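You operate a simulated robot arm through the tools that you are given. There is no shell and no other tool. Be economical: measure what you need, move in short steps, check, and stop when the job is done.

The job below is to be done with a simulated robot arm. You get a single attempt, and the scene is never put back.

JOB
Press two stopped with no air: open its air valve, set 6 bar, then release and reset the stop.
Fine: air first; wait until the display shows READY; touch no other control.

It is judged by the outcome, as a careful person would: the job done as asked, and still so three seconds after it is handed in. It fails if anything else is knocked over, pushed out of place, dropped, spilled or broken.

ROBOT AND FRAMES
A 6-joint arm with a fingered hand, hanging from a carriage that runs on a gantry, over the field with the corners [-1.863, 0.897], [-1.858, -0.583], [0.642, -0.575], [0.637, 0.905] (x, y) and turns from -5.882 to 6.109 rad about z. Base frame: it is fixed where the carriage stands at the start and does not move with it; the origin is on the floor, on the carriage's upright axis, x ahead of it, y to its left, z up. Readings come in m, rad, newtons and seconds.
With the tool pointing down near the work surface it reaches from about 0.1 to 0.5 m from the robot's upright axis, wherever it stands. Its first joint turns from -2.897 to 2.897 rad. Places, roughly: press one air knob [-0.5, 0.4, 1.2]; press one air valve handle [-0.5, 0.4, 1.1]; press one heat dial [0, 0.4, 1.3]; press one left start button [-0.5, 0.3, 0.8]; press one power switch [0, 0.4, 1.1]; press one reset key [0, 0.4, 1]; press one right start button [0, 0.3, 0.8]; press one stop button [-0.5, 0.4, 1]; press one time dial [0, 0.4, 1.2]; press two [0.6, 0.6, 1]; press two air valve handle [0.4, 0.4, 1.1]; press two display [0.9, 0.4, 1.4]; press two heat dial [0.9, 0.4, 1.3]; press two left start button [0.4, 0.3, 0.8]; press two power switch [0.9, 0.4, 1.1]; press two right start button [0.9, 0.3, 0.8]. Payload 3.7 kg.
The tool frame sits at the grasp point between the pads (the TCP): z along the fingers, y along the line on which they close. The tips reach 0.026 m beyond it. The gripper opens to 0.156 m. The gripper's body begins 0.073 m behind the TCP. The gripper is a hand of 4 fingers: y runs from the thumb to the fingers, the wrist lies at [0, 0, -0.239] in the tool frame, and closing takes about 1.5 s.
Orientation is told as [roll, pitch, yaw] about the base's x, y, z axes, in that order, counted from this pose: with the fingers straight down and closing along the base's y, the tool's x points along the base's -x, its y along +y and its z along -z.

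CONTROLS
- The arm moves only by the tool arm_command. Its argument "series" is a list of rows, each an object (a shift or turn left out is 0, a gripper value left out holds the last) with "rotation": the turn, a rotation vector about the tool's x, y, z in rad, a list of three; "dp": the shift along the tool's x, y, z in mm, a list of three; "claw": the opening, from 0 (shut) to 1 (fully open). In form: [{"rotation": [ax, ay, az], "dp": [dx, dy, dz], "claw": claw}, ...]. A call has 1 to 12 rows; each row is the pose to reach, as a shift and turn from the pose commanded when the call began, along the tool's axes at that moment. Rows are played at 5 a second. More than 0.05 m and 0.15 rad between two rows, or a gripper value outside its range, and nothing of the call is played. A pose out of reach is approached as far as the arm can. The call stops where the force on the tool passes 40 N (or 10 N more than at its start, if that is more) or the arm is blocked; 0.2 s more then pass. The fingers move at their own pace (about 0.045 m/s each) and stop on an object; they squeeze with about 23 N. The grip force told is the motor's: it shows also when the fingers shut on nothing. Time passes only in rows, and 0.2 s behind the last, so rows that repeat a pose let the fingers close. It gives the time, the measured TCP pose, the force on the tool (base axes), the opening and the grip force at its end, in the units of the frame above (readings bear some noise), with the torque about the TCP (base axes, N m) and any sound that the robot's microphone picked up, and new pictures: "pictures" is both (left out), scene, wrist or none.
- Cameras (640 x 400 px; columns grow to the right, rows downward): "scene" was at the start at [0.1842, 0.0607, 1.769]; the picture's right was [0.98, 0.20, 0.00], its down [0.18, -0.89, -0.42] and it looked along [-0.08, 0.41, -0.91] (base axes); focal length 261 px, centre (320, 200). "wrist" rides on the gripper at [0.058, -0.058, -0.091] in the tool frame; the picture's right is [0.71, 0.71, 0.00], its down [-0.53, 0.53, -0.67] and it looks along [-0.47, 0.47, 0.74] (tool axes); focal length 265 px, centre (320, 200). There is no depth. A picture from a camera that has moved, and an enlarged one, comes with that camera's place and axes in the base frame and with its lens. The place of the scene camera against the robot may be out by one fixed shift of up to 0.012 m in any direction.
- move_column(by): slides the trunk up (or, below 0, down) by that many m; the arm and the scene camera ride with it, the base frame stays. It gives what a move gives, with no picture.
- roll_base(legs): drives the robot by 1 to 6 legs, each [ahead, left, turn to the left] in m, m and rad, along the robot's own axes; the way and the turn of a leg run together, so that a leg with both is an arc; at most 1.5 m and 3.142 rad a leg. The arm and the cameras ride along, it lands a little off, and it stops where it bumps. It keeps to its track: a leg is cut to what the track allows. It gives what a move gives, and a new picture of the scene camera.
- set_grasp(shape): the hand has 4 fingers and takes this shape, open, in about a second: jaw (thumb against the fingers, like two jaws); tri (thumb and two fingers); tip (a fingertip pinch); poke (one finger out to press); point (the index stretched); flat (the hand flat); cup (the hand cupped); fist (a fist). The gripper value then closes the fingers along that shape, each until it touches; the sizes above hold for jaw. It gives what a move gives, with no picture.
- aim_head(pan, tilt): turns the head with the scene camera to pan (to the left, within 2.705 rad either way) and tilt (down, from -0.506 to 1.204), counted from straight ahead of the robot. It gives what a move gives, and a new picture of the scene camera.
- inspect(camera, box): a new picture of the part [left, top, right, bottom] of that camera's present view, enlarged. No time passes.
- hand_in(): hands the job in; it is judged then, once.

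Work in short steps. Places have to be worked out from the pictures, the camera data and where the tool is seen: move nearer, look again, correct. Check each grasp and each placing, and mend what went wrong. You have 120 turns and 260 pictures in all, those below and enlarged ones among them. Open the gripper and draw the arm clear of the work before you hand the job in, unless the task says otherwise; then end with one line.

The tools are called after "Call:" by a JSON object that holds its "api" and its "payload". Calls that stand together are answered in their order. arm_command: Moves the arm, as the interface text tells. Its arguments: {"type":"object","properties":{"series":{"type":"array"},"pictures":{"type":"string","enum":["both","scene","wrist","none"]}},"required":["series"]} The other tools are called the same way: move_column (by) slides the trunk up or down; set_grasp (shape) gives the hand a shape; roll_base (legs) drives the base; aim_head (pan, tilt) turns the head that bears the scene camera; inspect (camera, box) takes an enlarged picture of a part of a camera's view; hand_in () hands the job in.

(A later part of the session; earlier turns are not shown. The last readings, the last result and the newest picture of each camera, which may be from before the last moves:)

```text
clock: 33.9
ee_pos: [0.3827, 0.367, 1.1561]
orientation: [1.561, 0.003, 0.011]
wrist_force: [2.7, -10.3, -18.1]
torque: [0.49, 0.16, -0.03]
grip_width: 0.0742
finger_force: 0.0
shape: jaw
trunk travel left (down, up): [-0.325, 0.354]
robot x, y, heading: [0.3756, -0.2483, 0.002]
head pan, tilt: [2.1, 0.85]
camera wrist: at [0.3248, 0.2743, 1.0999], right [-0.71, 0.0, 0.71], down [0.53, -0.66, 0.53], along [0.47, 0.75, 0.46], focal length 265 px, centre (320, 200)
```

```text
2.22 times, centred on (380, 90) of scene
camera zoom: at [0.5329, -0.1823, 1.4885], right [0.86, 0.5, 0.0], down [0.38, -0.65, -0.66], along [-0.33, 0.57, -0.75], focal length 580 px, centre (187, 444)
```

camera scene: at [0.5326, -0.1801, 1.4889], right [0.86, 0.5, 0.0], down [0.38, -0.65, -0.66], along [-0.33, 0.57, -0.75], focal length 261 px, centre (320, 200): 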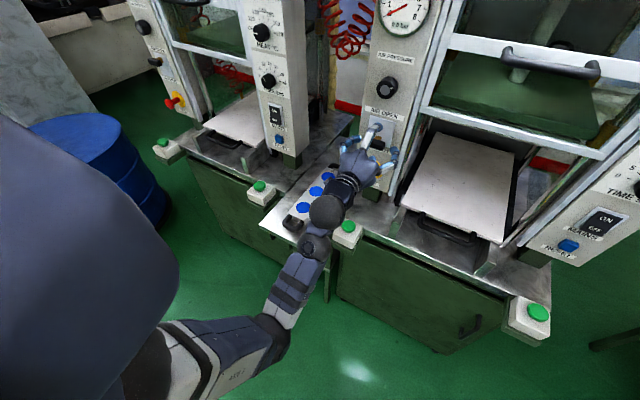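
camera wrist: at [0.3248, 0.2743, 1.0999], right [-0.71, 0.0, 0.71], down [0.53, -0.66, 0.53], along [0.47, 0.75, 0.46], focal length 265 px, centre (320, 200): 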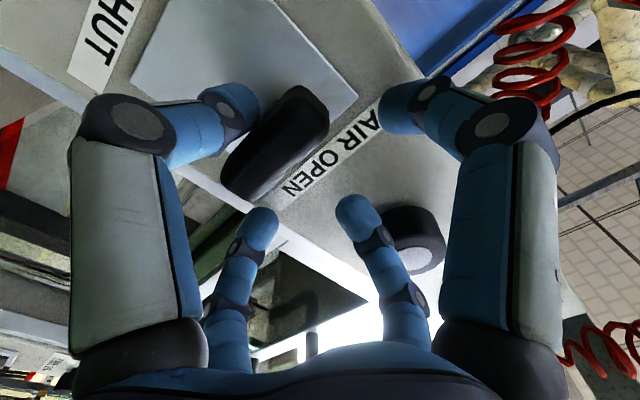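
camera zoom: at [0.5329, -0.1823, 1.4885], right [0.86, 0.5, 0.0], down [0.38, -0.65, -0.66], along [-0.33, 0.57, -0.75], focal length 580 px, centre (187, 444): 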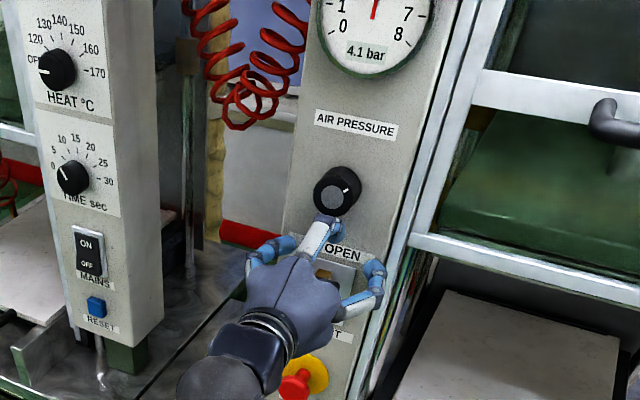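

The lever is up and the gauge now shows about 4.1 bar. I'll drop 12 mm to unload and withdraw, then check the gauge and the lever.

Call:
{"api": "arm_command", "payload": {"series": [{"dp": [0, -12, 0]}, {"dp": [0, -12, -30]}, {"dp": [0, -12, -70]}, {"dp": [0, -12, -110]}], "pictures": "wrist"}}

Call:
{"api": "aim_head", "payload": {"pan": 2.0, "tilt": 0.5}}

Call:
{"api": "inspect", "payload": {"camera": "scene", "box": [300, 60, 420, 260]}}

```text
clock: 34.9
ee_pos: [0.3837, 0.2592, 1.1504]
orientation: [1.57, 0.0, 0.011]
wrist_force: [-0.3, -0.8, -0.2]
torque: [0.02, -0.02, -0.01]
grip_width: 0.0777
finger_force: 0.0
shape: jaw
trunk travel left (down, up): [-0.325, 0.354]
robot x, y, heading: [0.3749, -0.2493, -0.001]
head pan, tilt: [2.1, 0.85]
camera wrist: at [0.3255, 0.1675, 1.0925], right [-0.71, -0.01, 0.71], down [0.53, -0.66, 0.53], along [0.46, 0.75, 0.47], focal length 265 px, centre (320, 200)
```

wrist: 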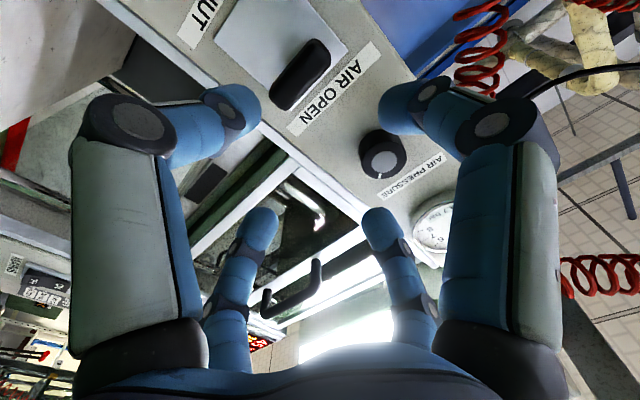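

```text
clock: 35.7
ee_pos: [0.3832, 0.2611, 1.1509]
orientation: [1.568, 0.0, 0.011]
wrist_force: [-0.1, 0.0, -0.3]
torque: [0.0, -0.02, -0.04]
grip_width: 0.0778
finger_force: 0.1
shape: jaw
trunk travel left (down, up): [-0.325, 0.354]
robot x, y, heading: [0.3788, -0.2483, -0.001]
head pan, tilt: [2.0, 0.499]
camera scene: at [0.5342, -0.165, 1.5188], right [0.91, 0.42, 0.0], down [0.2, -0.44, -0.88], along [-0.37, 0.8, -0.48], focal length 261 px, centre (320, 200)
```

scene: 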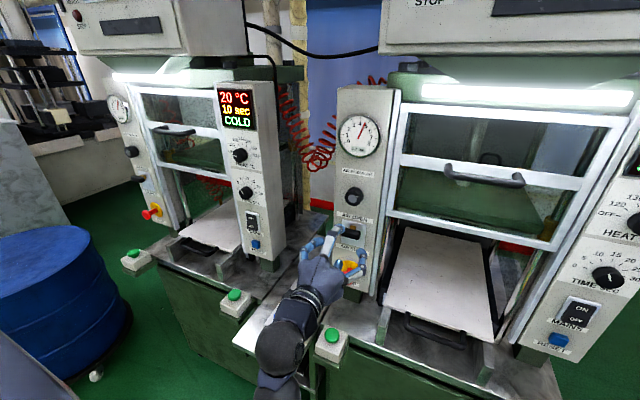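

```text
2.00 times, centred on (360, 160) of scene
camera zoom: at [0.5342, -0.165, 1.5188], right [0.91, 0.42, 0.0], down [0.2, -0.44, -0.88], along [-0.37, 0.8, -0.48], focal length 522 px, centre (240, 280)
```

zoom: 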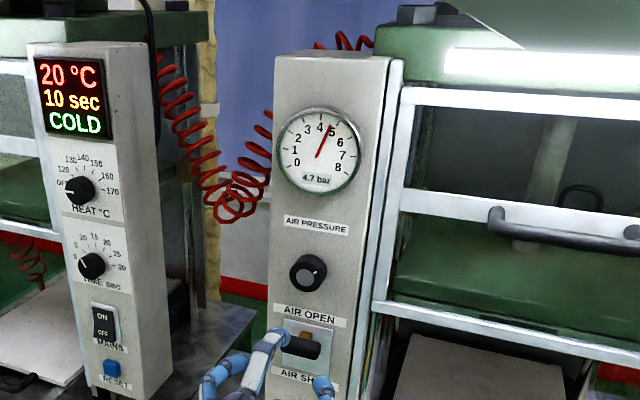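

The valve is open and the gauge shows 4.7 bar. Next I line up on the pressure knob, estimated at (0.381, 0.397, 1.237).

Call:
{"api": "arm_command", "payload": {"series": [{"dp": [1, 30, 0], "claw": 0.4}, {"dp": [2, 60, 0], "claw": 0.4}, {"dp": [2, 86, 0], "claw": 0.4}, {"dp": [2, 86, 20], "claw": 0.4}], "pictures": "both"}}

Call:
{"api": "inspect", "payload": {"camera": "scene", "box": [300, 60, 420, 260]}}

```text
clock: 36.7
ee_pos: [0.3795, 0.2798, 1.2361]
orientation: [1.568, 0.0, 0.012]
wrist_force: [0.9, -0.4, -1.2]
torque: [-0.02, 0.02, 0.05]
grip_width: 0.0626
finger_force: 0.1
shape: jaw
out of reach, approached as far as the arm can: row 2, 3
trunk travel left (down, up): [-0.325, 0.354]
robot x, y, heading: [0.3741, -0.2501, -0.0]
head pan, tilt: [2.0, 0.499]
camera scene: at [0.5344, -0.1651, 1.5189], right [0.91, 0.42, 0.0], down [0.2, -0.44, -0.88], along [-0.37, 0.8, -0.48], focal length 261 px, centre (320, 200)
camera wrist: at [0.3223, 0.1872, 1.1774], right [-0.71, -0.01, 0.71], down [0.53, -0.66, 0.53], along [0.46, 0.75, 0.47], focal length 265 px, centre (320, 200)
```

scene: 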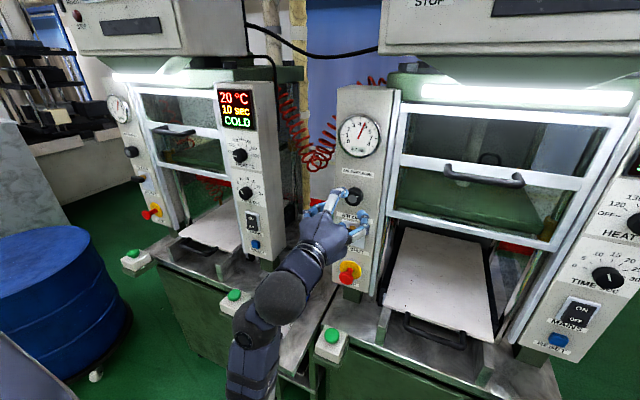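
wrist: 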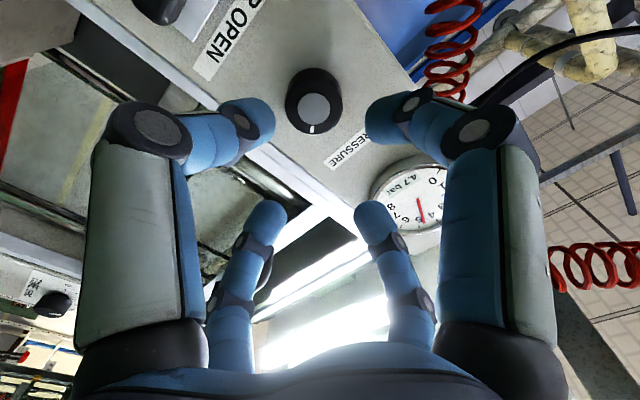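

```text
2.00 times, centred on (360, 160) of scene
camera zoom: at [0.5344, -0.1651, 1.5189], right [0.91, 0.42, 0.0], down [0.2, -0.44, -0.88], along [-0.37, 0.8, -0.48], focal length 522 px, centre (240, 280)
```

zoom: 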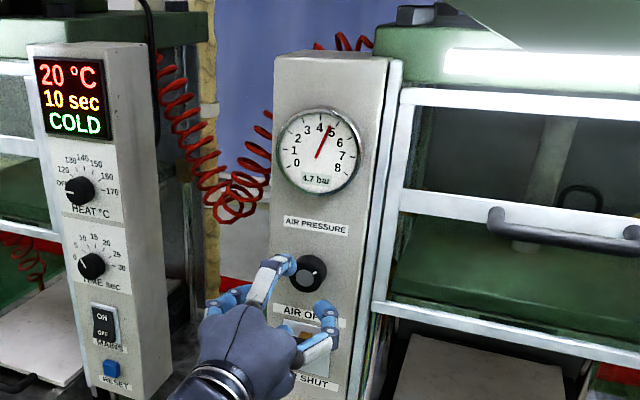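

The gauge is steady at 4.7 bar, and the knob is about 5 mm off the hand's axis. I'll correct and advance to just before the knob.

Call:
{"api": "arm_command", "payload": {"series": [{"dp": [-5, 0, 25]}, {"dp": [-5, 0, 50]}, {"dp": [-5, 0, 65]}], "pictures": "wrist"}}

Call:
{"api": "inspect", "payload": {"camera": "scene", "box": [300, 90, 400, 230]}}

```text
clock: 37.5
ee_pos: [0.3831, 0.313, 1.2536]
orientation: [1.564, 0.0, 0.01]
wrist_force: [-1.0, 0.2, -0.1]
torque: [-0.02, 0.0, -0.03]
grip_width: 0.0624
finger_force: 0.0
shape: jaw
out of reach, approached as far as the arm can: row 1, 2, 3
trunk travel left (down, up): [-0.325, 0.354]
robot x, y, heading: [0.3798, -0.2468, 0.002]
head pan, tilt: [2.0, 0.499]
camera wrist: at [0.3241, 0.2206, 1.1969], right [-0.71, 0.0, 0.71], down [0.53, -0.66, 0.53], along [0.46, 0.75, 0.47], focal length 265 px, centre (320, 200)
```

wrist: 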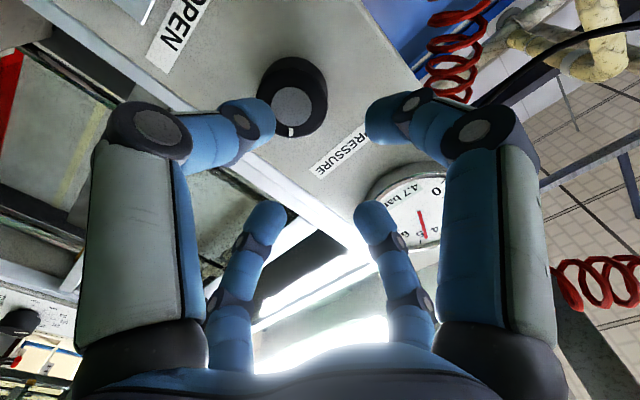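

```text
2.86 times, centred on (350, 160) of scene
camera zoom: at [0.5342, -0.1652, 1.5188], right [0.91, 0.42, 0.0], down [0.2, -0.44, -0.88], along [-0.37, 0.8, -0.48], focal length 745 px, centre (234, 314)
```

zoom: 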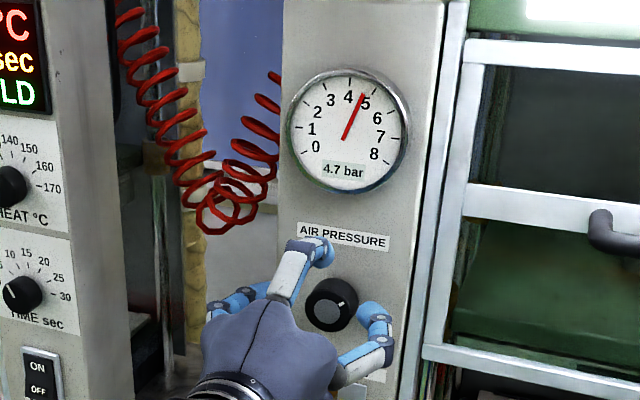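

The arm ran out of reach and drifted up. I'll back off, bring the carriage 0.1 m closer and raise the trunk 0.1 m.

Call:
{"api": "arm_command", "payload": {"series": [{"dp": [0, -10, -40]}, {"dp": [0, -18, -80]}, {"dp": [0, -18, -120]}, {"dp": [0, -18, -150]}], "pictures": "none"}}

Call:
{"api": "roll_base", "payload": {"legs": [[0, 0.1, 0]]}}

Call:
{"api": "move_column", "payload": {"by": 0.1}}

```text
clock: 38.5
ee_pos: [0.3825, 0.2384, 1.2344]
orientation: [1.57, 0.002, 0.009]
wrist_force: [0.5, -0.9, -0.9]
torque: [-0.01, 0.01, 0.03]
grip_width: 0.0625
finger_force: 0.2
shape: jaw
out of reach, approached as far as the arm can: row 2, 3, 4
trunk travel left (down, up): [-0.325, 0.354]
robot x, y, heading: [0.3751, -0.2461, -0.001]
head pan, tilt: [2.0, 0.499]
```

```text
clock: 39.7
ee_pos: [0.3823, 0.3396, 1.2348]
orientation: [1.57, 0.0, 0.01]
wrist_force: [-0.1, 0.4, 0.3]
torque: [0.01, 0.0, -0.03]
grip_width: 0.0625
finger_force: 0.1
shape: jaw
trunk travel left (down, up): [-0.325, 0.354]
robot x, y, heading: [0.3768, -0.1488, 0.003]
head pan, tilt: [2.0, 0.499]
camera scene: at [0.5342, -0.0653, 1.5189], right [0.91, 0.42, 0.0], down [0.2, -0.44, -0.88], along [-0.37, 0.8, -0.48], focal length 261 px, centre (320, 200)
```

scene: 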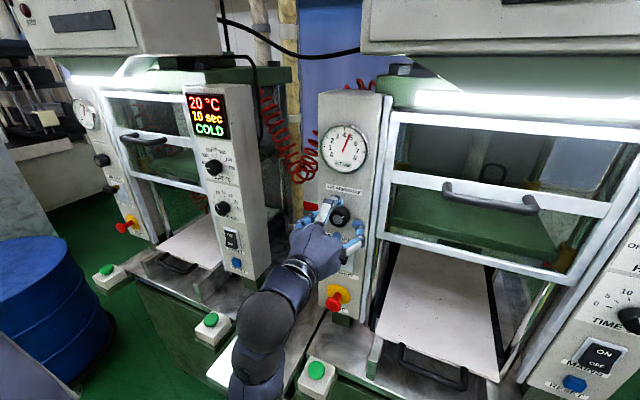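

```text
clock: 41.0
ee_pos: [0.3826, 0.3404, 1.3348]
orientation: [1.569, -0.001, 0.011]
wrist_force: [0.3, -0.2, 0.4]
torque: [-0.02, 0.01, 0.01]
grip_width: 0.0625
finger_force: 0.1
shape: jaw
trunk travel left (down, up): [-0.425, 0.254]
robot x, y, heading: [0.3742, -0.1496, -0.002]
head pan, tilt: [2.0, 0.499]
```

Now lower the hand 100 mm with the arm to bring it back in front of the knob.

Call:
{"api": "arm_command", "payload": {"series": [{"dp": [0, -40, -10]}, {"dp": [0, -80, -10]}, {"dp": [0, -100, -10]}], "pictures": "wrist"}}

```text
clock: 41.8
ee_pos: [0.3842, 0.3299, 1.2361]
orientation: [1.57, 0.001, 0.012]
wrist_force: [-0.2, 0.2, 0.7]
torque: [0.02, -0.02, 0.04]
grip_width: 0.0624
finger_force: 0.1
shape: jaw
out of reach, approached as far as the arm can: row 1, 2
trunk travel left (down, up): [-0.425, 0.254]
robot x, y, heading: [0.3799, -0.1473, 0.002]
head pan, tilt: [2.0, 0.499]
camera wrist: at [0.325, 0.237, 1.1783], right [-0.71, -0.01, 0.71], down [0.53, -0.66, 0.53], along [0.46, 0.75, 0.47], focal length 265 px, centre (320, 200)
```

wrist: 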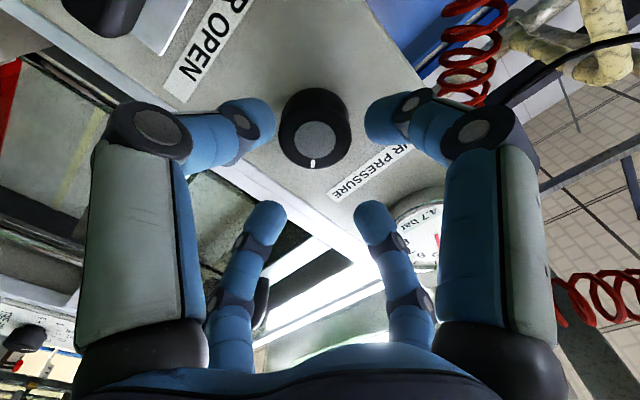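

Cross-checking three views, the knob face is near (0.379, 0.37, 1.228). I'll shift 8 mm down and advance 20 mm.

Call:
{"api": "arm_command", "payload": {"series": [{"dp": [3, -8, 0]}, {"dp": [3, -8, 20]}], "pictures": "wrist"}}

Call:
{"api": "inspect", "payload": {"camera": "scene", "box": [280, 100, 400, 260]}}

```text
clock: 42.4
ee_pos: [0.3787, 0.3489, 1.2267]
orientation: [1.566, -0.001, 0.012]
wrist_force: [0.1, 0.0, -0.5]
torque: [-0.04, -0.03, -0.01]
grip_width: 0.0623
finger_force: 0.1
shape: jaw
trunk travel left (down, up): [-0.425, 0.254]
robot x, y, heading: [0.3767, -0.1487, -0.0]
head pan, tilt: [2.0, 0.499]
camera wrist: at [0.3208, 0.2568, 1.1698], right [-0.71, -0.01, 0.71], down [0.53, -0.66, 0.53], along [0.46, 0.75, 0.47], focal length 265 px, centre (320, 200)
```

wrist: 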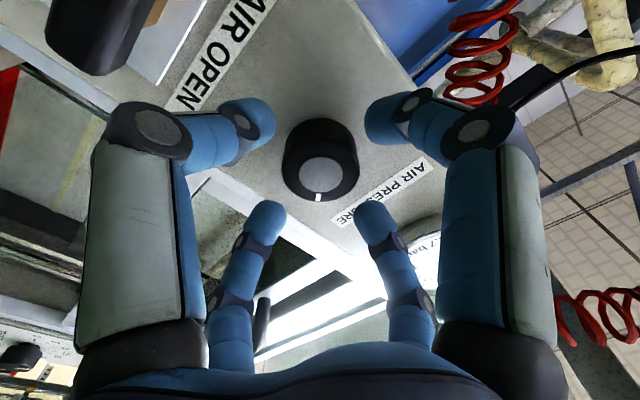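

```text
2.50 times, centred on (340, 180) of scene
camera zoom: at [0.5342, -0.0654, 1.6188], right [0.91, 0.42, 0.0], down [0.2, -0.44, -0.88], along [-0.37, 0.8, -0.48], focal length 652 px, centre (270, 250)
```

zoom: 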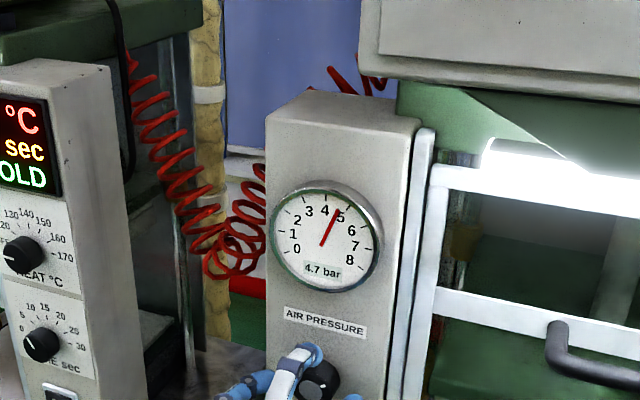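

The knob is centred. I'll advance 20 mm and close on it.

Call:
{"api": "arm_command", "payload": {"series": [{"dp": [0, 0, 10]}, {"dp": [0, 0, 21]}, {"dp": [0, 0, 21], "claw": 0}, {"dp": [0, 0, 21]}, {"dp": [0, 0, 21]}, {"dp": [0, 0, 21]}, {"dp": [0, 0, 21]}, {"dp": [0, 0, 21]}], "pictures": "wrist"}}

Call:
{"api": "inspect", "payload": {"camera": "scene", "box": [280, 100, 400, 260]}}

```text
clock: 44.2
ee_pos: [0.3785, 0.3709, 1.2279]
orientation: [1.57, -0.001, 0.012]
wrist_force: [-0.6, 4.2, -0.2]
torque: [-0.02, -0.01, 0.03]
grip_width: 0.0358
finger_force: 23.3
shape: jaw
trunk travel left (down, up): [-0.425, 0.254]
robot x, y, heading: [0.3748, -0.1471, 0.001]
head pan, tilt: [2.0, 0.499]
camera wrist: at [0.3209, 0.2788, 1.1697], right [-0.71, -0.01, 0.71], down [0.53, -0.66, 0.53], along [0.46, 0.75, 0.47], focal length 265 px, centre (320, 200)
```

wrist: 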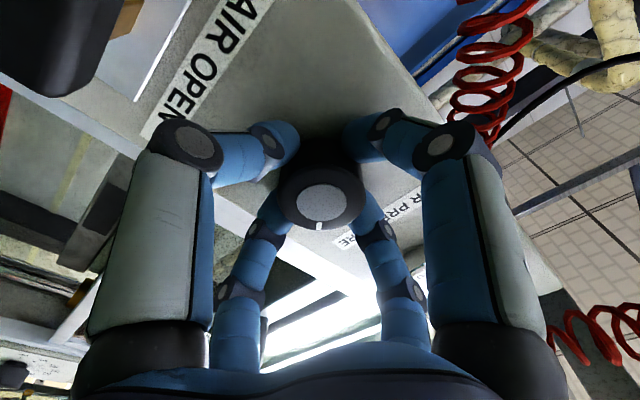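

```text
2.50 times, centred on (340, 180) of scene
camera zoom: at [0.5342, -0.0651, 1.6189], right [0.91, 0.42, 0.0], down [0.2, -0.43, -0.88], along [-0.37, 0.8, -0.48], focal length 652 px, centre (270, 250)
```

zoom: 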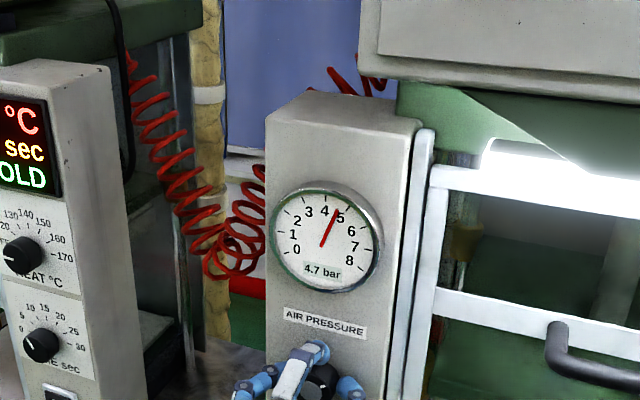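

A firm four-finger hold on the knob (width 36 mm, 23 N). I'll turn it 0.3 rad clockwise and read the gauge.

Call:
{"api": "arm_command", "payload": {"series": [{"rotation": [0, 0, 0.1]}, {"rotation": [0, 0, 0.2]}, {"rotation": [0, 0, 0.3]}, {"rotation": [0, 0, 0.3]}], "pictures": "none"}}

Call:
{"api": "inspect", "payload": {"camera": "scene", "box": [320, 160, 380, 220]}}

```text
clock: 45.2
ee_pos: [0.3787, 0.3714, 1.2267]
orientation: [1.568, 0.301, 0.01]
wrist_force: [-0.6, 5.1, -0.4]
torque: [0.0, -0.02, 0.0]
grip_width: 0.0358
finger_force: 22.8
shape: jaw
trunk travel left (down, up): [-0.425, 0.254]
robot x, y, heading: [0.3759, -0.1494, -0.0]
head pan, tilt: [2.0, 0.499]
```

```text
6.67 times, centred on (350, 190) of scene
camera zoom: at [0.5341, -0.065, 1.6189], right [0.91, 0.42, 0.0], down [0.2, -0.43, -0.88], along [-0.37, 0.8, -0.48], focal length 1739 px, centre (120, 267)
```

zoom: 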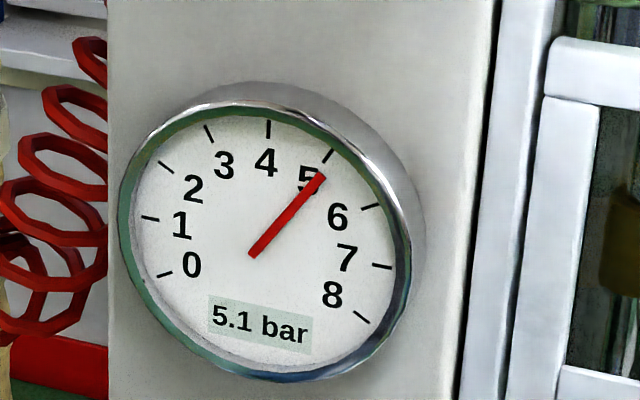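

The pressure rose to 5.1 bar, though it may be lagging. I'll hold 0.6 s and reread.

Call:
{"api": "arm_command", "payload": {"series": [{}, {}, {}, {}], "pictures": "none"}}

Call:
{"api": "inspect", "payload": {"camera": "scene", "box": [320, 160, 380, 220]}}

```text
clock: 46.2
ee_pos: [0.3792, 0.3717, 1.2272]
orientation: [1.57, 0.3, 0.011]
wrist_force: [-1.9, 4.8, -1.3]
torque: [-0.03, -0.02, 0.01]
grip_width: 0.0356
finger_force: 23.2
shape: jaw
trunk travel left (down, up): [-0.425, 0.254]
robot x, y, heading: [0.3741, -0.1486, 0.0]
head pan, tilt: [2.0, 0.499]
```

```text
6.67 times, centred on (350, 190) of scene
camera zoom: at [0.5341, -0.065, 1.6189], right [0.91, 0.42, 0.0], down [0.2, -0.43, -0.88], along [-0.37, 0.8, -0.48], focal length 1739 px, centre (120, 267)
```

zoom: 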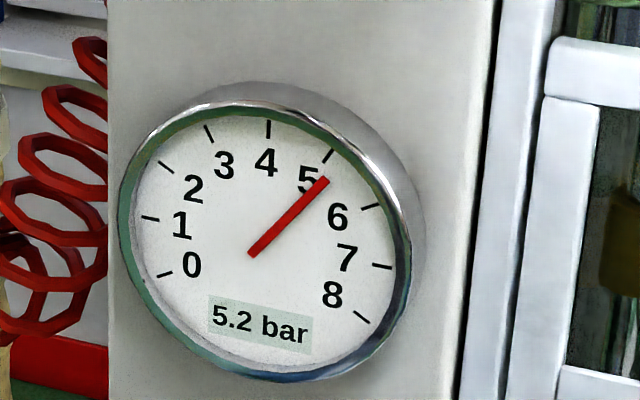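

Steady at 5.2 bar, about 1.7 bar/rad. I need roughly 0.47 rad more.

Call:
{"api": "arm_command", "payload": {"series": [{"rotation": [0, 0, 0.12]}, {"rotation": [0, 0, 0.24]}, {"rotation": [0, 0, 0.36]}, {"rotation": [0, 0, 0.47]}, {"rotation": [0, 0, 0.47]}, {"rotation": [0, 0, 0.47]}, {"rotation": [0, 0, 0.47]}, {"rotation": [0, 0, 0.47]}, {"rotation": [0, 0, 0.47]}], "pictures": "none"}}

Call:
{"api": "inspect", "payload": {"camera": "scene", "box": [320, 160, 380, 220]}}

```text
clock: 48.2
ee_pos: [0.3786, 0.3707, 1.2271]
orientation: [1.568, 0.771, 0.011]
wrist_force: [-4.1, 5.8, -1.3]
torque: [-0.01, -0.03, 0.12]
grip_width: 0.0361
finger_force: 22.8
shape: jaw
trunk travel left (down, up): [-0.425, 0.254]
robot x, y, heading: [0.3742, -0.1468, -0.0]
head pan, tilt: [2.0, 0.499]
```

```text
6.67 times, centred on (350, 190) of scene
camera zoom: at [0.5339, -0.065, 1.6188], right [0.91, 0.42, 0.0], down [0.2, -0.43, -0.88], along [-0.37, 0.8, -0.48], focal length 1739 px, centre (120, 267)
```

zoom: 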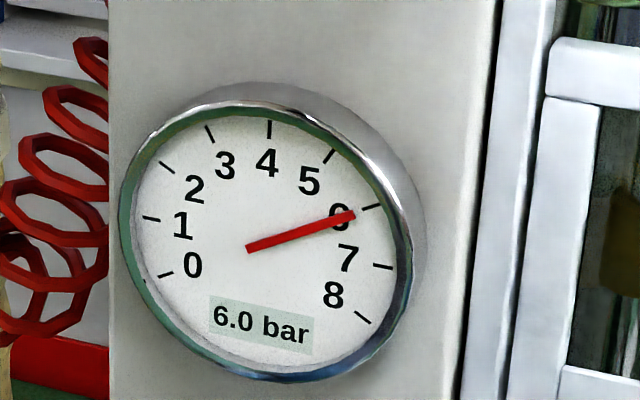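

6.0 bar. I'll open, withdraw straight back and untwist the hand.

Call:
{"api": "arm_command", "payload": {"series": [{"claw": 0.4}, {"claw": 0.4}, {"claw": 0.4}, {"claw": 0.4}, {"dp": [0, 0, -30]}, {"dp": [0, 0, -60]}, {"dp": [0, 0, -80], "rotation": [0, 0, -0.14]}, {"dp": [0, 0, -80], "rotation": [0, 0, -0.28]}, {"dp": [0, 0, -80], "rotation": [0, 0, -0.42]}, {"dp": [0, 0, -80], "rotation": [0, 0, -0.56]}, {"dp": [0, 0, -80], "rotation": [0, 0, -0.7]}, {"dp": [0, 0, -80], "rotation": [0, 0, -0.77]}], "pictures": "wrist"}}

Call:
{"api": "inspect", "payload": {"camera": "scene", "box": [280, 120, 400, 270]}}

```text
clock: 50.8
ee_pos: [0.3793, 0.3008, 1.2219]
orientation: [1.57, -0.001, 0.012]
wrist_force: [0.1, 0.0, -0.3]
torque: [-0.02, -0.03, 0.0]
grip_width: 0.0622
finger_force: 0.1
shape: jaw
out of reach, approached as far as the arm can: row 7, 8, 9, 10, 11, 12
trunk travel left (down, up): [-0.425, 0.254]
robot x, y, heading: [0.3769, -0.1517, -0.004]
head pan, tilt: [2.0, 0.499]
camera wrist: at [0.3218, 0.2076, 1.1631], right [-0.71, -0.01, 0.71], down [0.53, -0.66, 0.53], along [0.46, 0.75, 0.47], focal length 265 px, centre (320, 200)
```

wrist: 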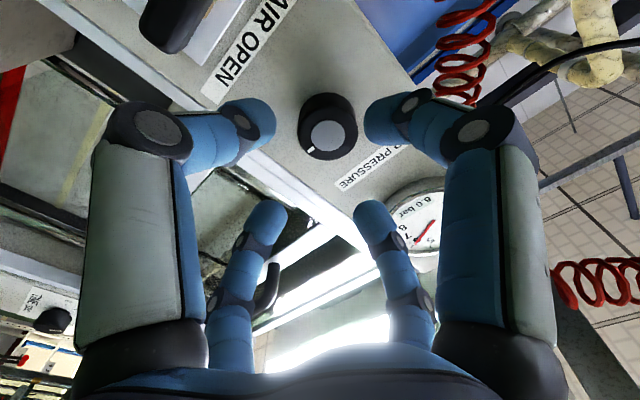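

```text
2.67 times, centred on (340, 195) of scene
camera zoom: at [0.5342, -0.0654, 1.6189], right [0.91, 0.42, 0.0], down [0.2, -0.44, -0.88], along [-0.37, 0.8, -0.48], focal length 696 px, centre (267, 213)
```

zoom: 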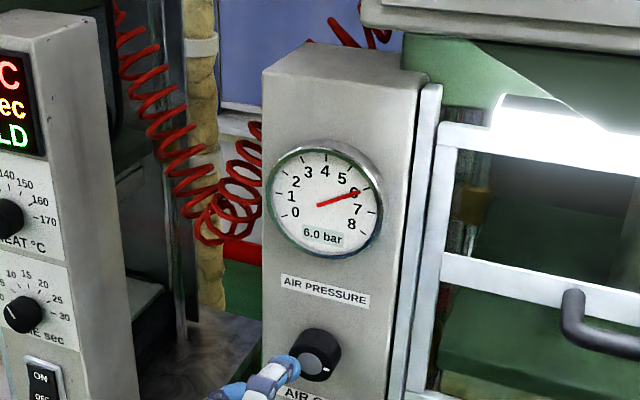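

The gauge holds 6.0 bar. Next is the stop button, at about (0.38, 0.37, 0.968). I'll back off 0.1 m, lower the trunk 0.255 m, then look.

Call:
{"api": "roll_base", "payload": {"legs": [[0, -0.1, 0]]}}

Call:
{"api": "move_column", "payload": {"by": -0.255}}

Call:
{"api": "aim_head", "payload": {"pan": 2.0, "tilt": 0.5}}

Call:
{"api": "inspect", "payload": {"camera": "wrist", "box": [0, 0, 640, 400]}}

```text
clock: 52.0
ee_pos: [0.3807, 0.1997, 1.2202]
orientation: [1.571, -0.001, 0.009]
wrist_force: [-0.4, 0.1, 0.0]
torque: [-0.01, 0.01, 0.01]
grip_width: 0.0619
finger_force: 0.1
shape: jaw
trunk travel left (down, up): [-0.425, 0.254]
robot x, y, heading: [0.3737, -0.25, -0.004]
head pan, tilt: [2.0, 0.499]
camera scene: at [0.5342, -0.1651, 1.6189], right [0.91, 0.42, 0.0], down [0.2, -0.44, -0.88], along [-0.37, 0.8, -0.48], focal length 261 px, centre (320, 200)
```

scene: 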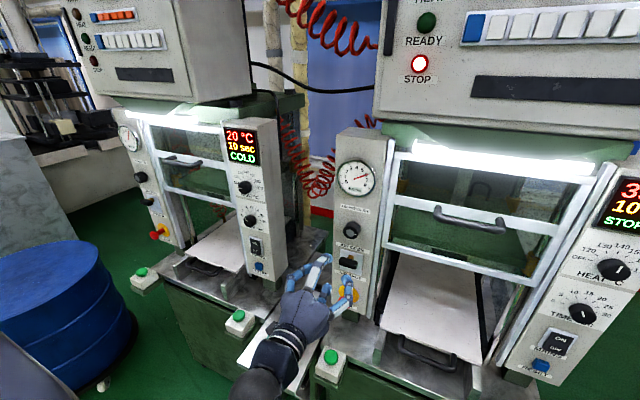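

```text
clock: 54.6
ee_pos: [0.3797, 0.2004, 0.9646]
orientation: [1.568, 0.0, 0.009]
wrist_force: [-0.5, 0.0, 0.8]
torque: [0.04, -0.01, -0.02]
grip_width: 0.0624
finger_force: 0.1
shape: jaw
trunk travel left (down, up): [-0.17, 0.509]
robot x, y, heading: [0.3756, -0.2456, -0.001]
head pan, tilt: [2.0, 0.499]
```

```text
clock: 55.2
ee_pos: [0.3802, 0.2002, 0.9653]
orientation: [1.569, 0.0, 0.011]
wrist_force: [0.6, -0.3, -0.6]
torque: [-0.02, 0.02, 0.02]
grip_width: 0.062
finger_force: 0.0
shape: jaw
trunk travel left (down, up): [-0.17, 0.509]
robot x, y, heading: [0.3758, -0.2501, -0.003]
head pan, tilt: [2.0, 0.499]
camera scene: at [0.5342, -0.1651, 1.3639], right [0.91, 0.42, 0.0], down [0.2, -0.44, -0.88], along [-0.37, 0.8, -0.48], focal length 261 px, centre (320, 200)
```

scene: 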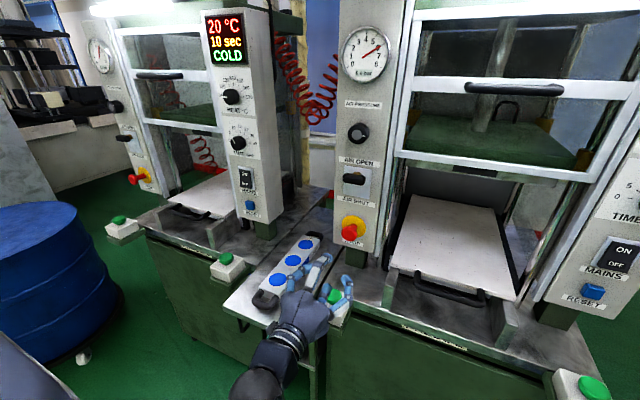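

```text
1.00 times, centred on (320, 200) of wrist (not enlarged: the box is as wide or as high as the picture)
camera zoom: at [0.3218, 0.108, 0.9083], right [-0.71, -0.01, 0.71], down [0.53, -0.66, 0.53], along [0.46, 0.75, 0.47], focal length 265 px, centre (320, 200)
```

zoom: 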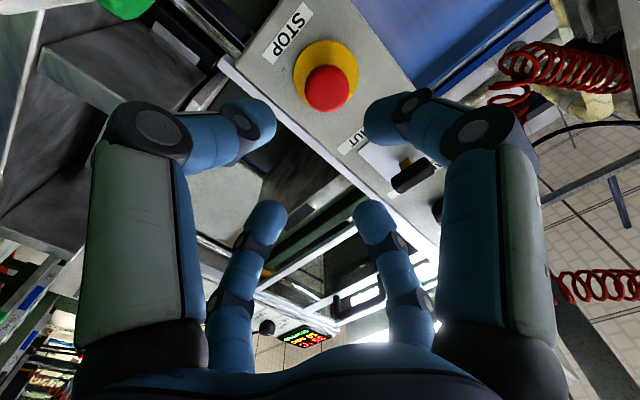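

The stop appears about 10 mm above the axis. I'll raise 9 mm, advance 70 mm, and look at any release marking.

Call:
{"api": "arm_command", "payload": {"series": [{"dp": [0, 9, 30]}, {"dp": [0, 9, 70]}], "pictures": "wrist"}}

Call:
{"api": "inspect", "payload": {"camera": "scene", "box": [310, 140, 410, 270]}}

Call:
{"api": "inspect", "payload": {"camera": "wrist", "box": [240, 30, 420, 170]}}

```text
clock: 55.8
ee_pos: [0.3784, 0.2713, 0.9744]
orientation: [1.568, 0.001, 0.01]
wrist_force: [0.1, 0.0, -0.7]
torque: [-0.02, 0.0, 0.0]
grip_width: 0.0621
finger_force: 0.1
shape: jaw
trunk travel left (down, up): [-0.17, 0.509]
robot x, y, heading: [0.375, -0.2476, 0.004]
head pan, tilt: [2.0, 0.499]
camera wrist: at [0.3206, 0.1791, 0.9175], right [-0.71, -0.01, 0.71], down [0.53, -0.66, 0.53], along [0.46, 0.75, 0.47], focal length 265 px, centre (320, 200)
```

wrist: 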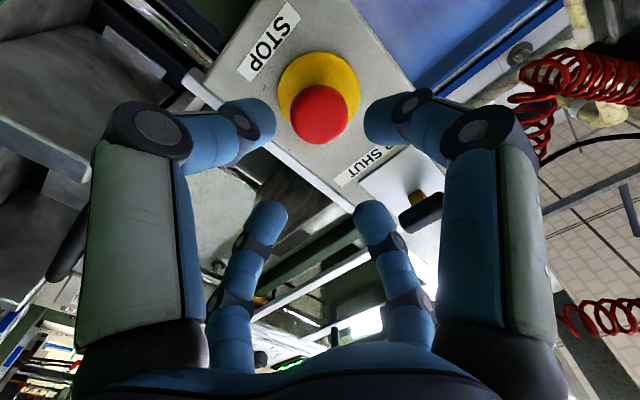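

```text
3.08 times, centred on (360, 205) of scene
camera zoom: at [0.5342, -0.1645, 1.3639], right [0.91, 0.42, 0.0], down [0.2, -0.43, -0.88], along [-0.37, 0.8, -0.48], focal length 803 px, centre (197, 185)
```

zoom: 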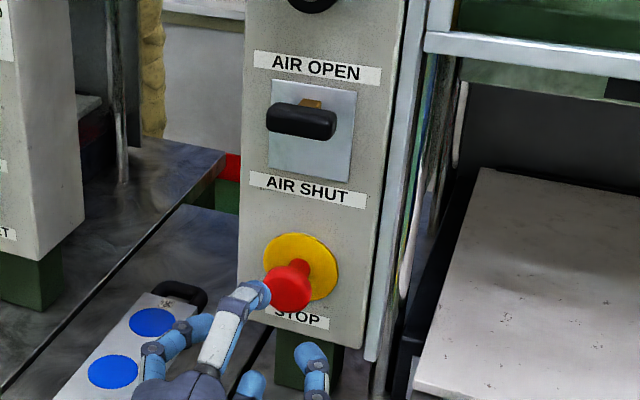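

```text
2.86 times, centred on (330, 100) of wrist
camera zoom: at [0.3206, 0.1791, 0.9175], right [-0.71, -0.01, 0.71], down [0.53, -0.66, 0.53], along [0.46, 0.75, 0.47], focal length 758 px, centre (291, 486)
```

zoom: 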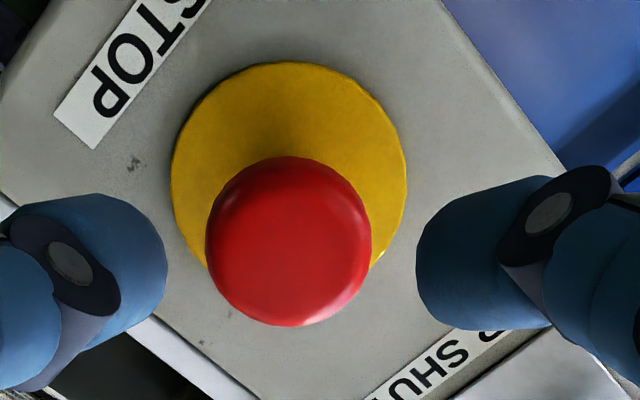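

There's no marking on the mushroom head; its face is near y≈0.365 and well centred. I'll advance and grip it.

Call:
{"api": "arm_command", "payload": {"series": [{"dp": [0, 0, 40]}, {"dp": [0, 0, 65]}], "pictures": "wrist"}}

```text
clock: 56.4
ee_pos: [0.3788, 0.3352, 0.9739]
orientation: [1.571, 0.001, 0.01]
wrist_force: [-1.2, 0.5, -0.1]
torque: [0.0, 0.01, 0.0]
grip_width: 0.0621
finger_force: 0.0
shape: jaw
trunk travel left (down, up): [-0.17, 0.509]
robot x, y, heading: [0.3799, -0.2514, -0.003]
head pan, tilt: [2.0, 0.499]
camera wrist: at [0.32, 0.244, 0.9171], right [-0.71, -0.01, 0.71], down [0.53, -0.66, 0.53], along [0.46, 0.75, 0.47], focal length 265 px, centre (320, 200)
```

wrist: 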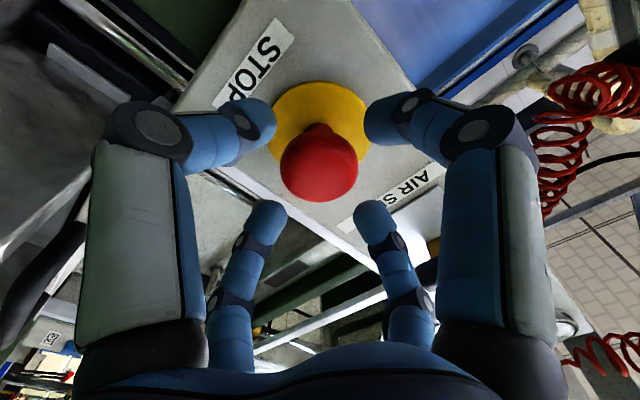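

Call:
{"api": "arm_command", "payload": {"series": [{"dp": [0, 0, 12]}, {"dp": [0, 0, 23]}, {"dp": [0, 0, 23], "claw": 0}, {"dp": [0, 0, 23]}, {"dp": [0, 0, 23]}, {"dp": [0, 0, 23]}, {"dp": [0, 0, 23]}, {"dp": [0, 0, 23]}], "pictures": "wrist"}}

Call:
{"api": "aim_head", "payload": {"pan": 1.3, "tilt": 0.2}}

```text
clock: 58.2
ee_pos: [0.3773, 0.3594, 0.9742]
orientation: [1.569, 0.003, 0.011]
wrist_force: [-0.9, 3.5, -2.2]
torque: [0.27, 0.04, -0.06]
grip_width: 0.0209
finger_force: 23.2
shape: jaw
trunk travel left (down, up): [-0.17, 0.509]
robot x, y, heading: [0.3755, -0.2495, 0.001]
head pan, tilt: [2.0, 0.499]
camera wrist: at [0.3195, 0.2664, 0.9167], right [-0.71, -0.01, 0.71], down [0.53, -0.66, 0.53], along [0.46, 0.75, 0.47], focal length 265 px, centre (320, 200)
```

wrist: 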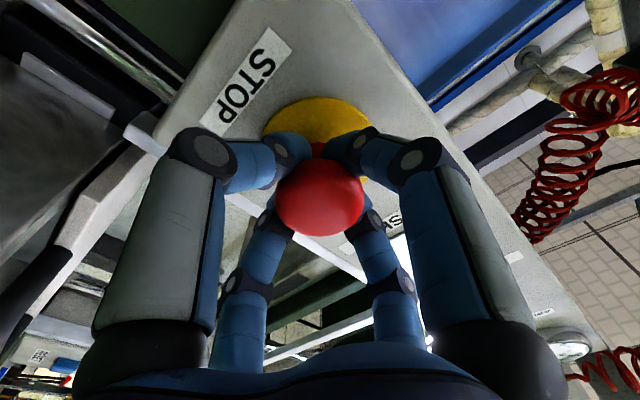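

```text
clock: 59.2
ee_pos: [0.378, 0.3588, 0.9745]
orientation: [1.569, -0.001, 0.01]
wrist_force: [0.2, 1.8, -2.5]
torque: [0.28, 0.0, -0.09]
grip_width: 0.021
finger_force: 22.9
shape: jaw
trunk travel left (down, up): [-0.17, 0.509]
robot x, y, heading: [0.3754, -0.2464, 0.007]
head pan, tilt: [1.3, 0.201]
camera scene: at [0.5969, -0.1578, 1.3915], right [0.96, -0.27, 0.0], down [-0.05, -0.19, -0.98], along [0.26, 0.94, -0.2], focal length 261 px, centre (320, 200)
```

scene: 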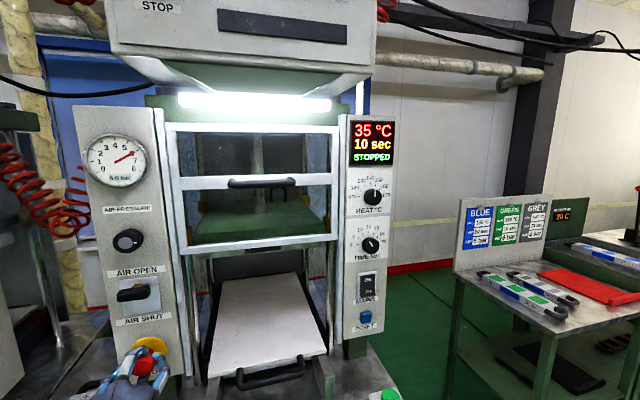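

The fingers closed around the stem behind the head. I'll try a gentle clockwise twist of 0.6 rad first.

Call:
{"api": "arm_command", "payload": {"series": [{"rotation": [0, 0, 0.12]}, {"rotation": [0, 0, 0.24]}, {"rotation": [0, 0, 0.36]}, {"rotation": [0, 0, 0.48]}, {"rotation": [0, 0, 0.6]}, {"rotation": [0, 0, 0.6]}], "pictures": "both"}}

Call:
{"api": "inspect", "payload": {"camera": "scene", "box": [90, 300, 220, 400]}}

```text
clock: 60.6
ee_pos: [0.3811, 0.3584, 0.9739]
orientation: [1.566, 0.601, 0.009]
wrist_force: [6.1, -0.1, -3.2]
torque: [0.44, -0.29, -0.11]
grip_width: 0.0202
finger_force: 23.1
shape: jaw
trunk travel left (down, up): [-0.17, 0.509]
robot x, y, heading: [0.3759, -0.2527, -0.001]
head pan, tilt: [1.3, 0.201]
camera scene: at [0.5977, -0.1584, 1.3917], right [0.96, -0.27, 0.0], down [-0.05, -0.19, -0.98], along [0.26, 0.94, -0.2], focal length 261 px, centre (320, 200)
camera wrist: at [0.2988, 0.2655, 0.9596], right [-0.18, 0.0, 0.98], down [0.74, -0.66, 0.14], along [0.65, 0.75, 0.12], focal length 265 px, centre (320, 200)
```

scene: 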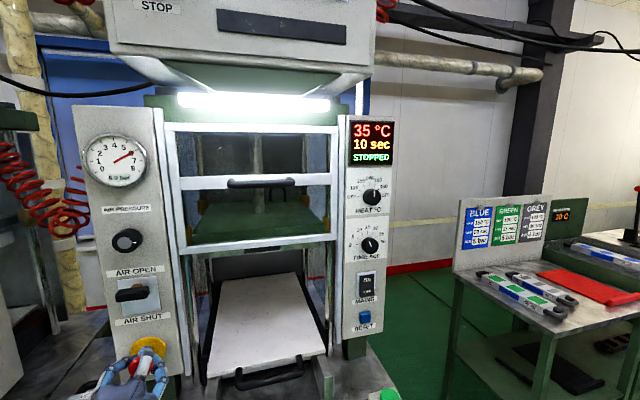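
wrist: 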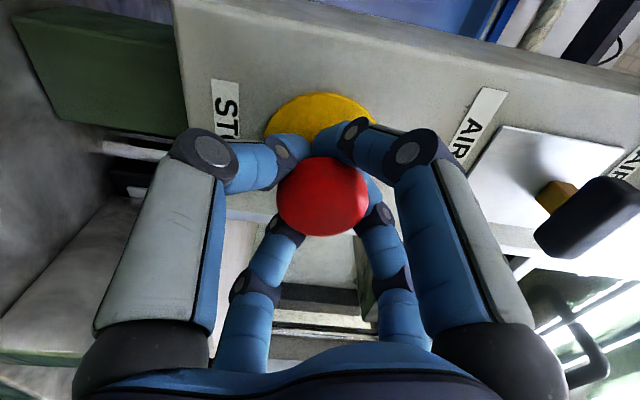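

```text
4.00 times, centred on (155, 350) of scene
camera zoom: at [0.5977, -0.1584, 1.3917], right [0.96, -0.27, 0.0], down [-0.05, -0.19, -0.98], along [0.26, 0.94, -0.2], focal length 1044 px, centre (980, -400)
```

zoom: 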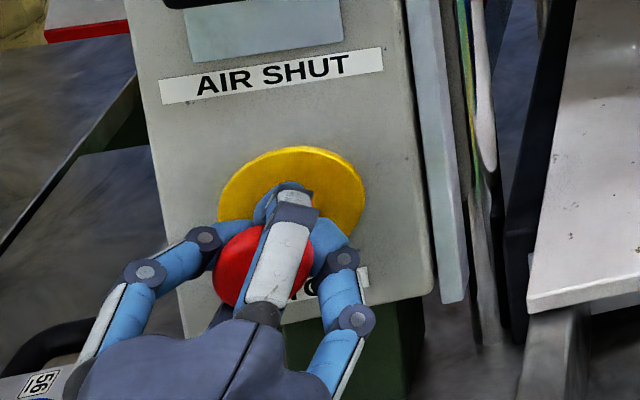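

The display still shows STOPPED, and it's unclear whether the head moved. Now a gentle pull of about 12 mm while holding the stem.

Call:
{"api": "arm_command", "payload": {"series": [{"dp": [0, 0, -4]}, {"dp": [0, 0, -8]}, {"dp": [0, 0, -12]}, {"dp": [0, 0, -12]}], "pictures": "both"}}

Call:
{"api": "inspect", "payload": {"camera": "scene", "box": [90, 300, 220, 400]}}

```text
clock: 61.6
ee_pos: [0.3799, 0.3512, 0.9744]
orientation: [1.566, 0.601, 0.009]
wrist_force: [4.7, 30.6, -12.5]
torque: [0.29, -0.36, -0.28]
grip_width: 0.0195
finger_force: 23.0
shape: jaw
trunk travel left (down, up): [-0.17, 0.509]
robot x, y, heading: [0.3765, -0.2504, -0.003]
head pan, tilt: [1.3, 0.201]
camera scene: at [0.5977, -0.1548, 1.3919], right [0.96, -0.27, 0.0], down [-0.05, -0.19, -0.98], along [0.26, 0.94, -0.2], focal length 261 px, centre (320, 200)
camera wrist: at [0.2989, 0.2586, 0.9601], right [-0.18, 0.0, 0.98], down [0.74, -0.66, 0.14], along [0.65, 0.75, 0.12], focal length 265 px, centre (320, 200)
```

scene: 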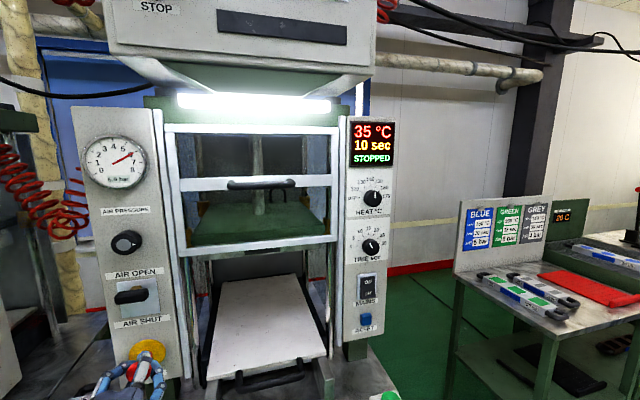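
wrist: 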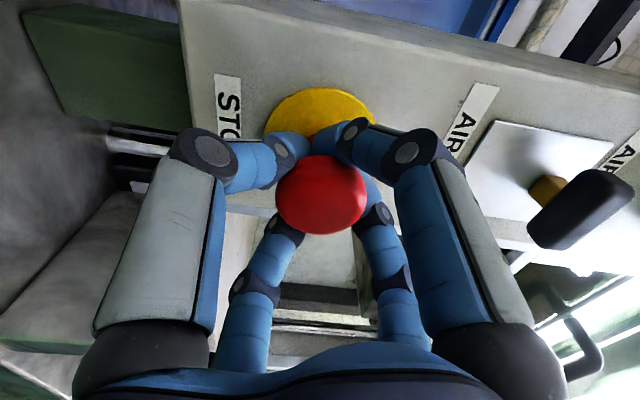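

```text
4.00 times, centred on (155, 350) of scene
camera zoom: at [0.5977, -0.1548, 1.3919], right [0.96, -0.27, 0.0], down [-0.05, -0.19, -0.98], along [0.26, 0.94, -0.2], focal length 1044 px, centre (980, -400)
```

zoom: 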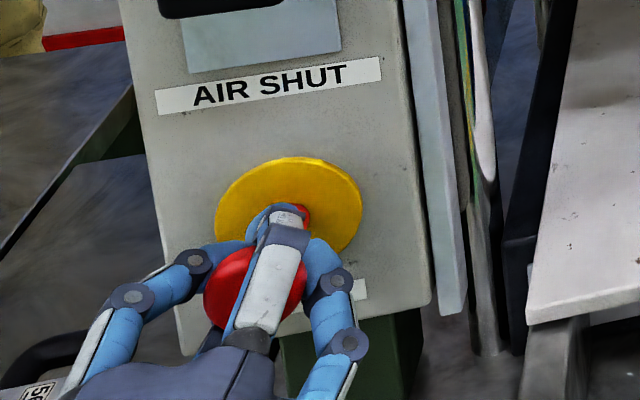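

The pull met 30 N after about 7 mm. I'll ease off, open the hand and withdraw to see whether the button stays out.

Call:
{"api": "arm_command", "payload": {"series": [{"dp": [0, 0, 2]}, {"dp": [0, 0, 2], "claw": 0.4}, {"dp": [0, 0, 2]}, {"dp": [0, 0, 2]}, {"dp": [0, 0, 2]}, {"dp": [0, 0, 2]}, {"dp": [0, 0, -25]}, {"dp": [0, 0, -25]}], "pictures": "wrist"}}

Call:
{"api": "inspect", "payload": {"camera": "scene", "box": [90, 300, 220, 400]}}

Call:
{"api": "inspect", "payload": {"camera": "scene", "box": [330, 100, 420, 340]}}

```text
clock: 63.4
ee_pos: [0.3802, 0.3213, 0.9757]
orientation: [1.569, 0.601, 0.009]
wrist_force: [-0.9, 1.4, -0.2]
torque: [0.0, -0.01, 0.01]
grip_width: 0.0621
finger_force: 0.0
shape: jaw
trunk travel left (down, up): [-0.17, 0.509]
robot x, y, heading: [0.3749, -0.2538, -0.0]
head pan, tilt: [1.3, 0.201]
camera wrist: at [0.2988, 0.2287, 0.9598], right [-0.18, 0.0, 0.98], down [0.74, -0.66, 0.14], along [0.65, 0.75, 0.12], focal length 265 px, centre (320, 200)
```

wrist: 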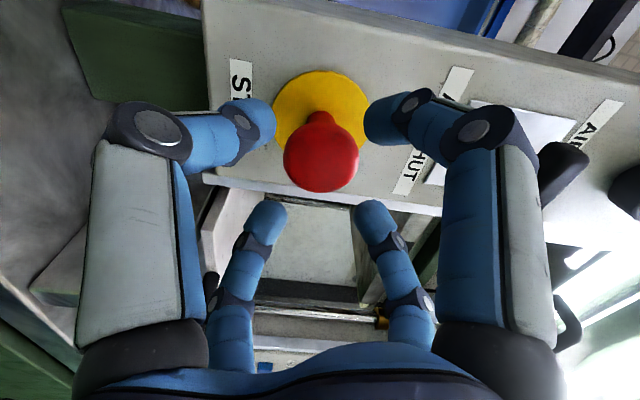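

```text
4.00 times, centred on (155, 350) of scene
camera zoom: at [0.597, -0.1579, 1.3916], right [0.96, -0.27, 0.0], down [-0.05, -0.19, -0.98], along [0.26, 0.94, -0.2], focal length 1044 px, centre (980, -400)
```

zoom: 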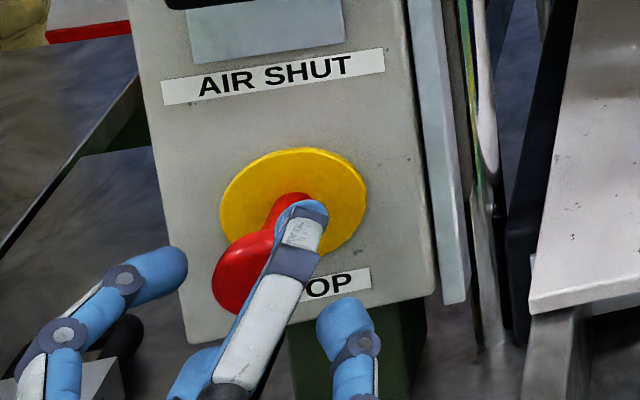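

```text
1.67 times, centred on (375, 220) of scene
camera zoom: at [0.597, -0.1579, 1.3916], right [0.96, -0.27, 0.0], down [-0.05, -0.19, -0.98], along [0.26, 0.94, -0.2], focal length 435 px, centre (228, 167)
```

zoom: 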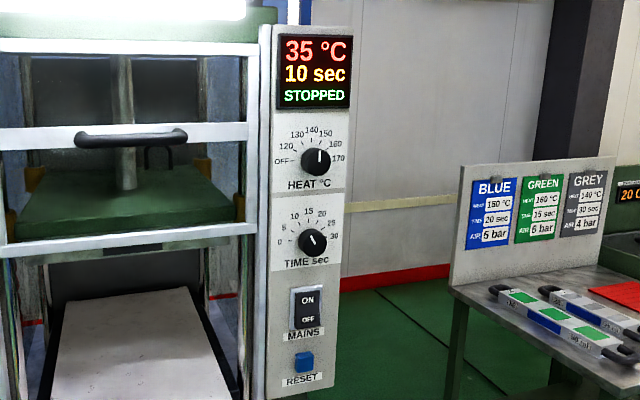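

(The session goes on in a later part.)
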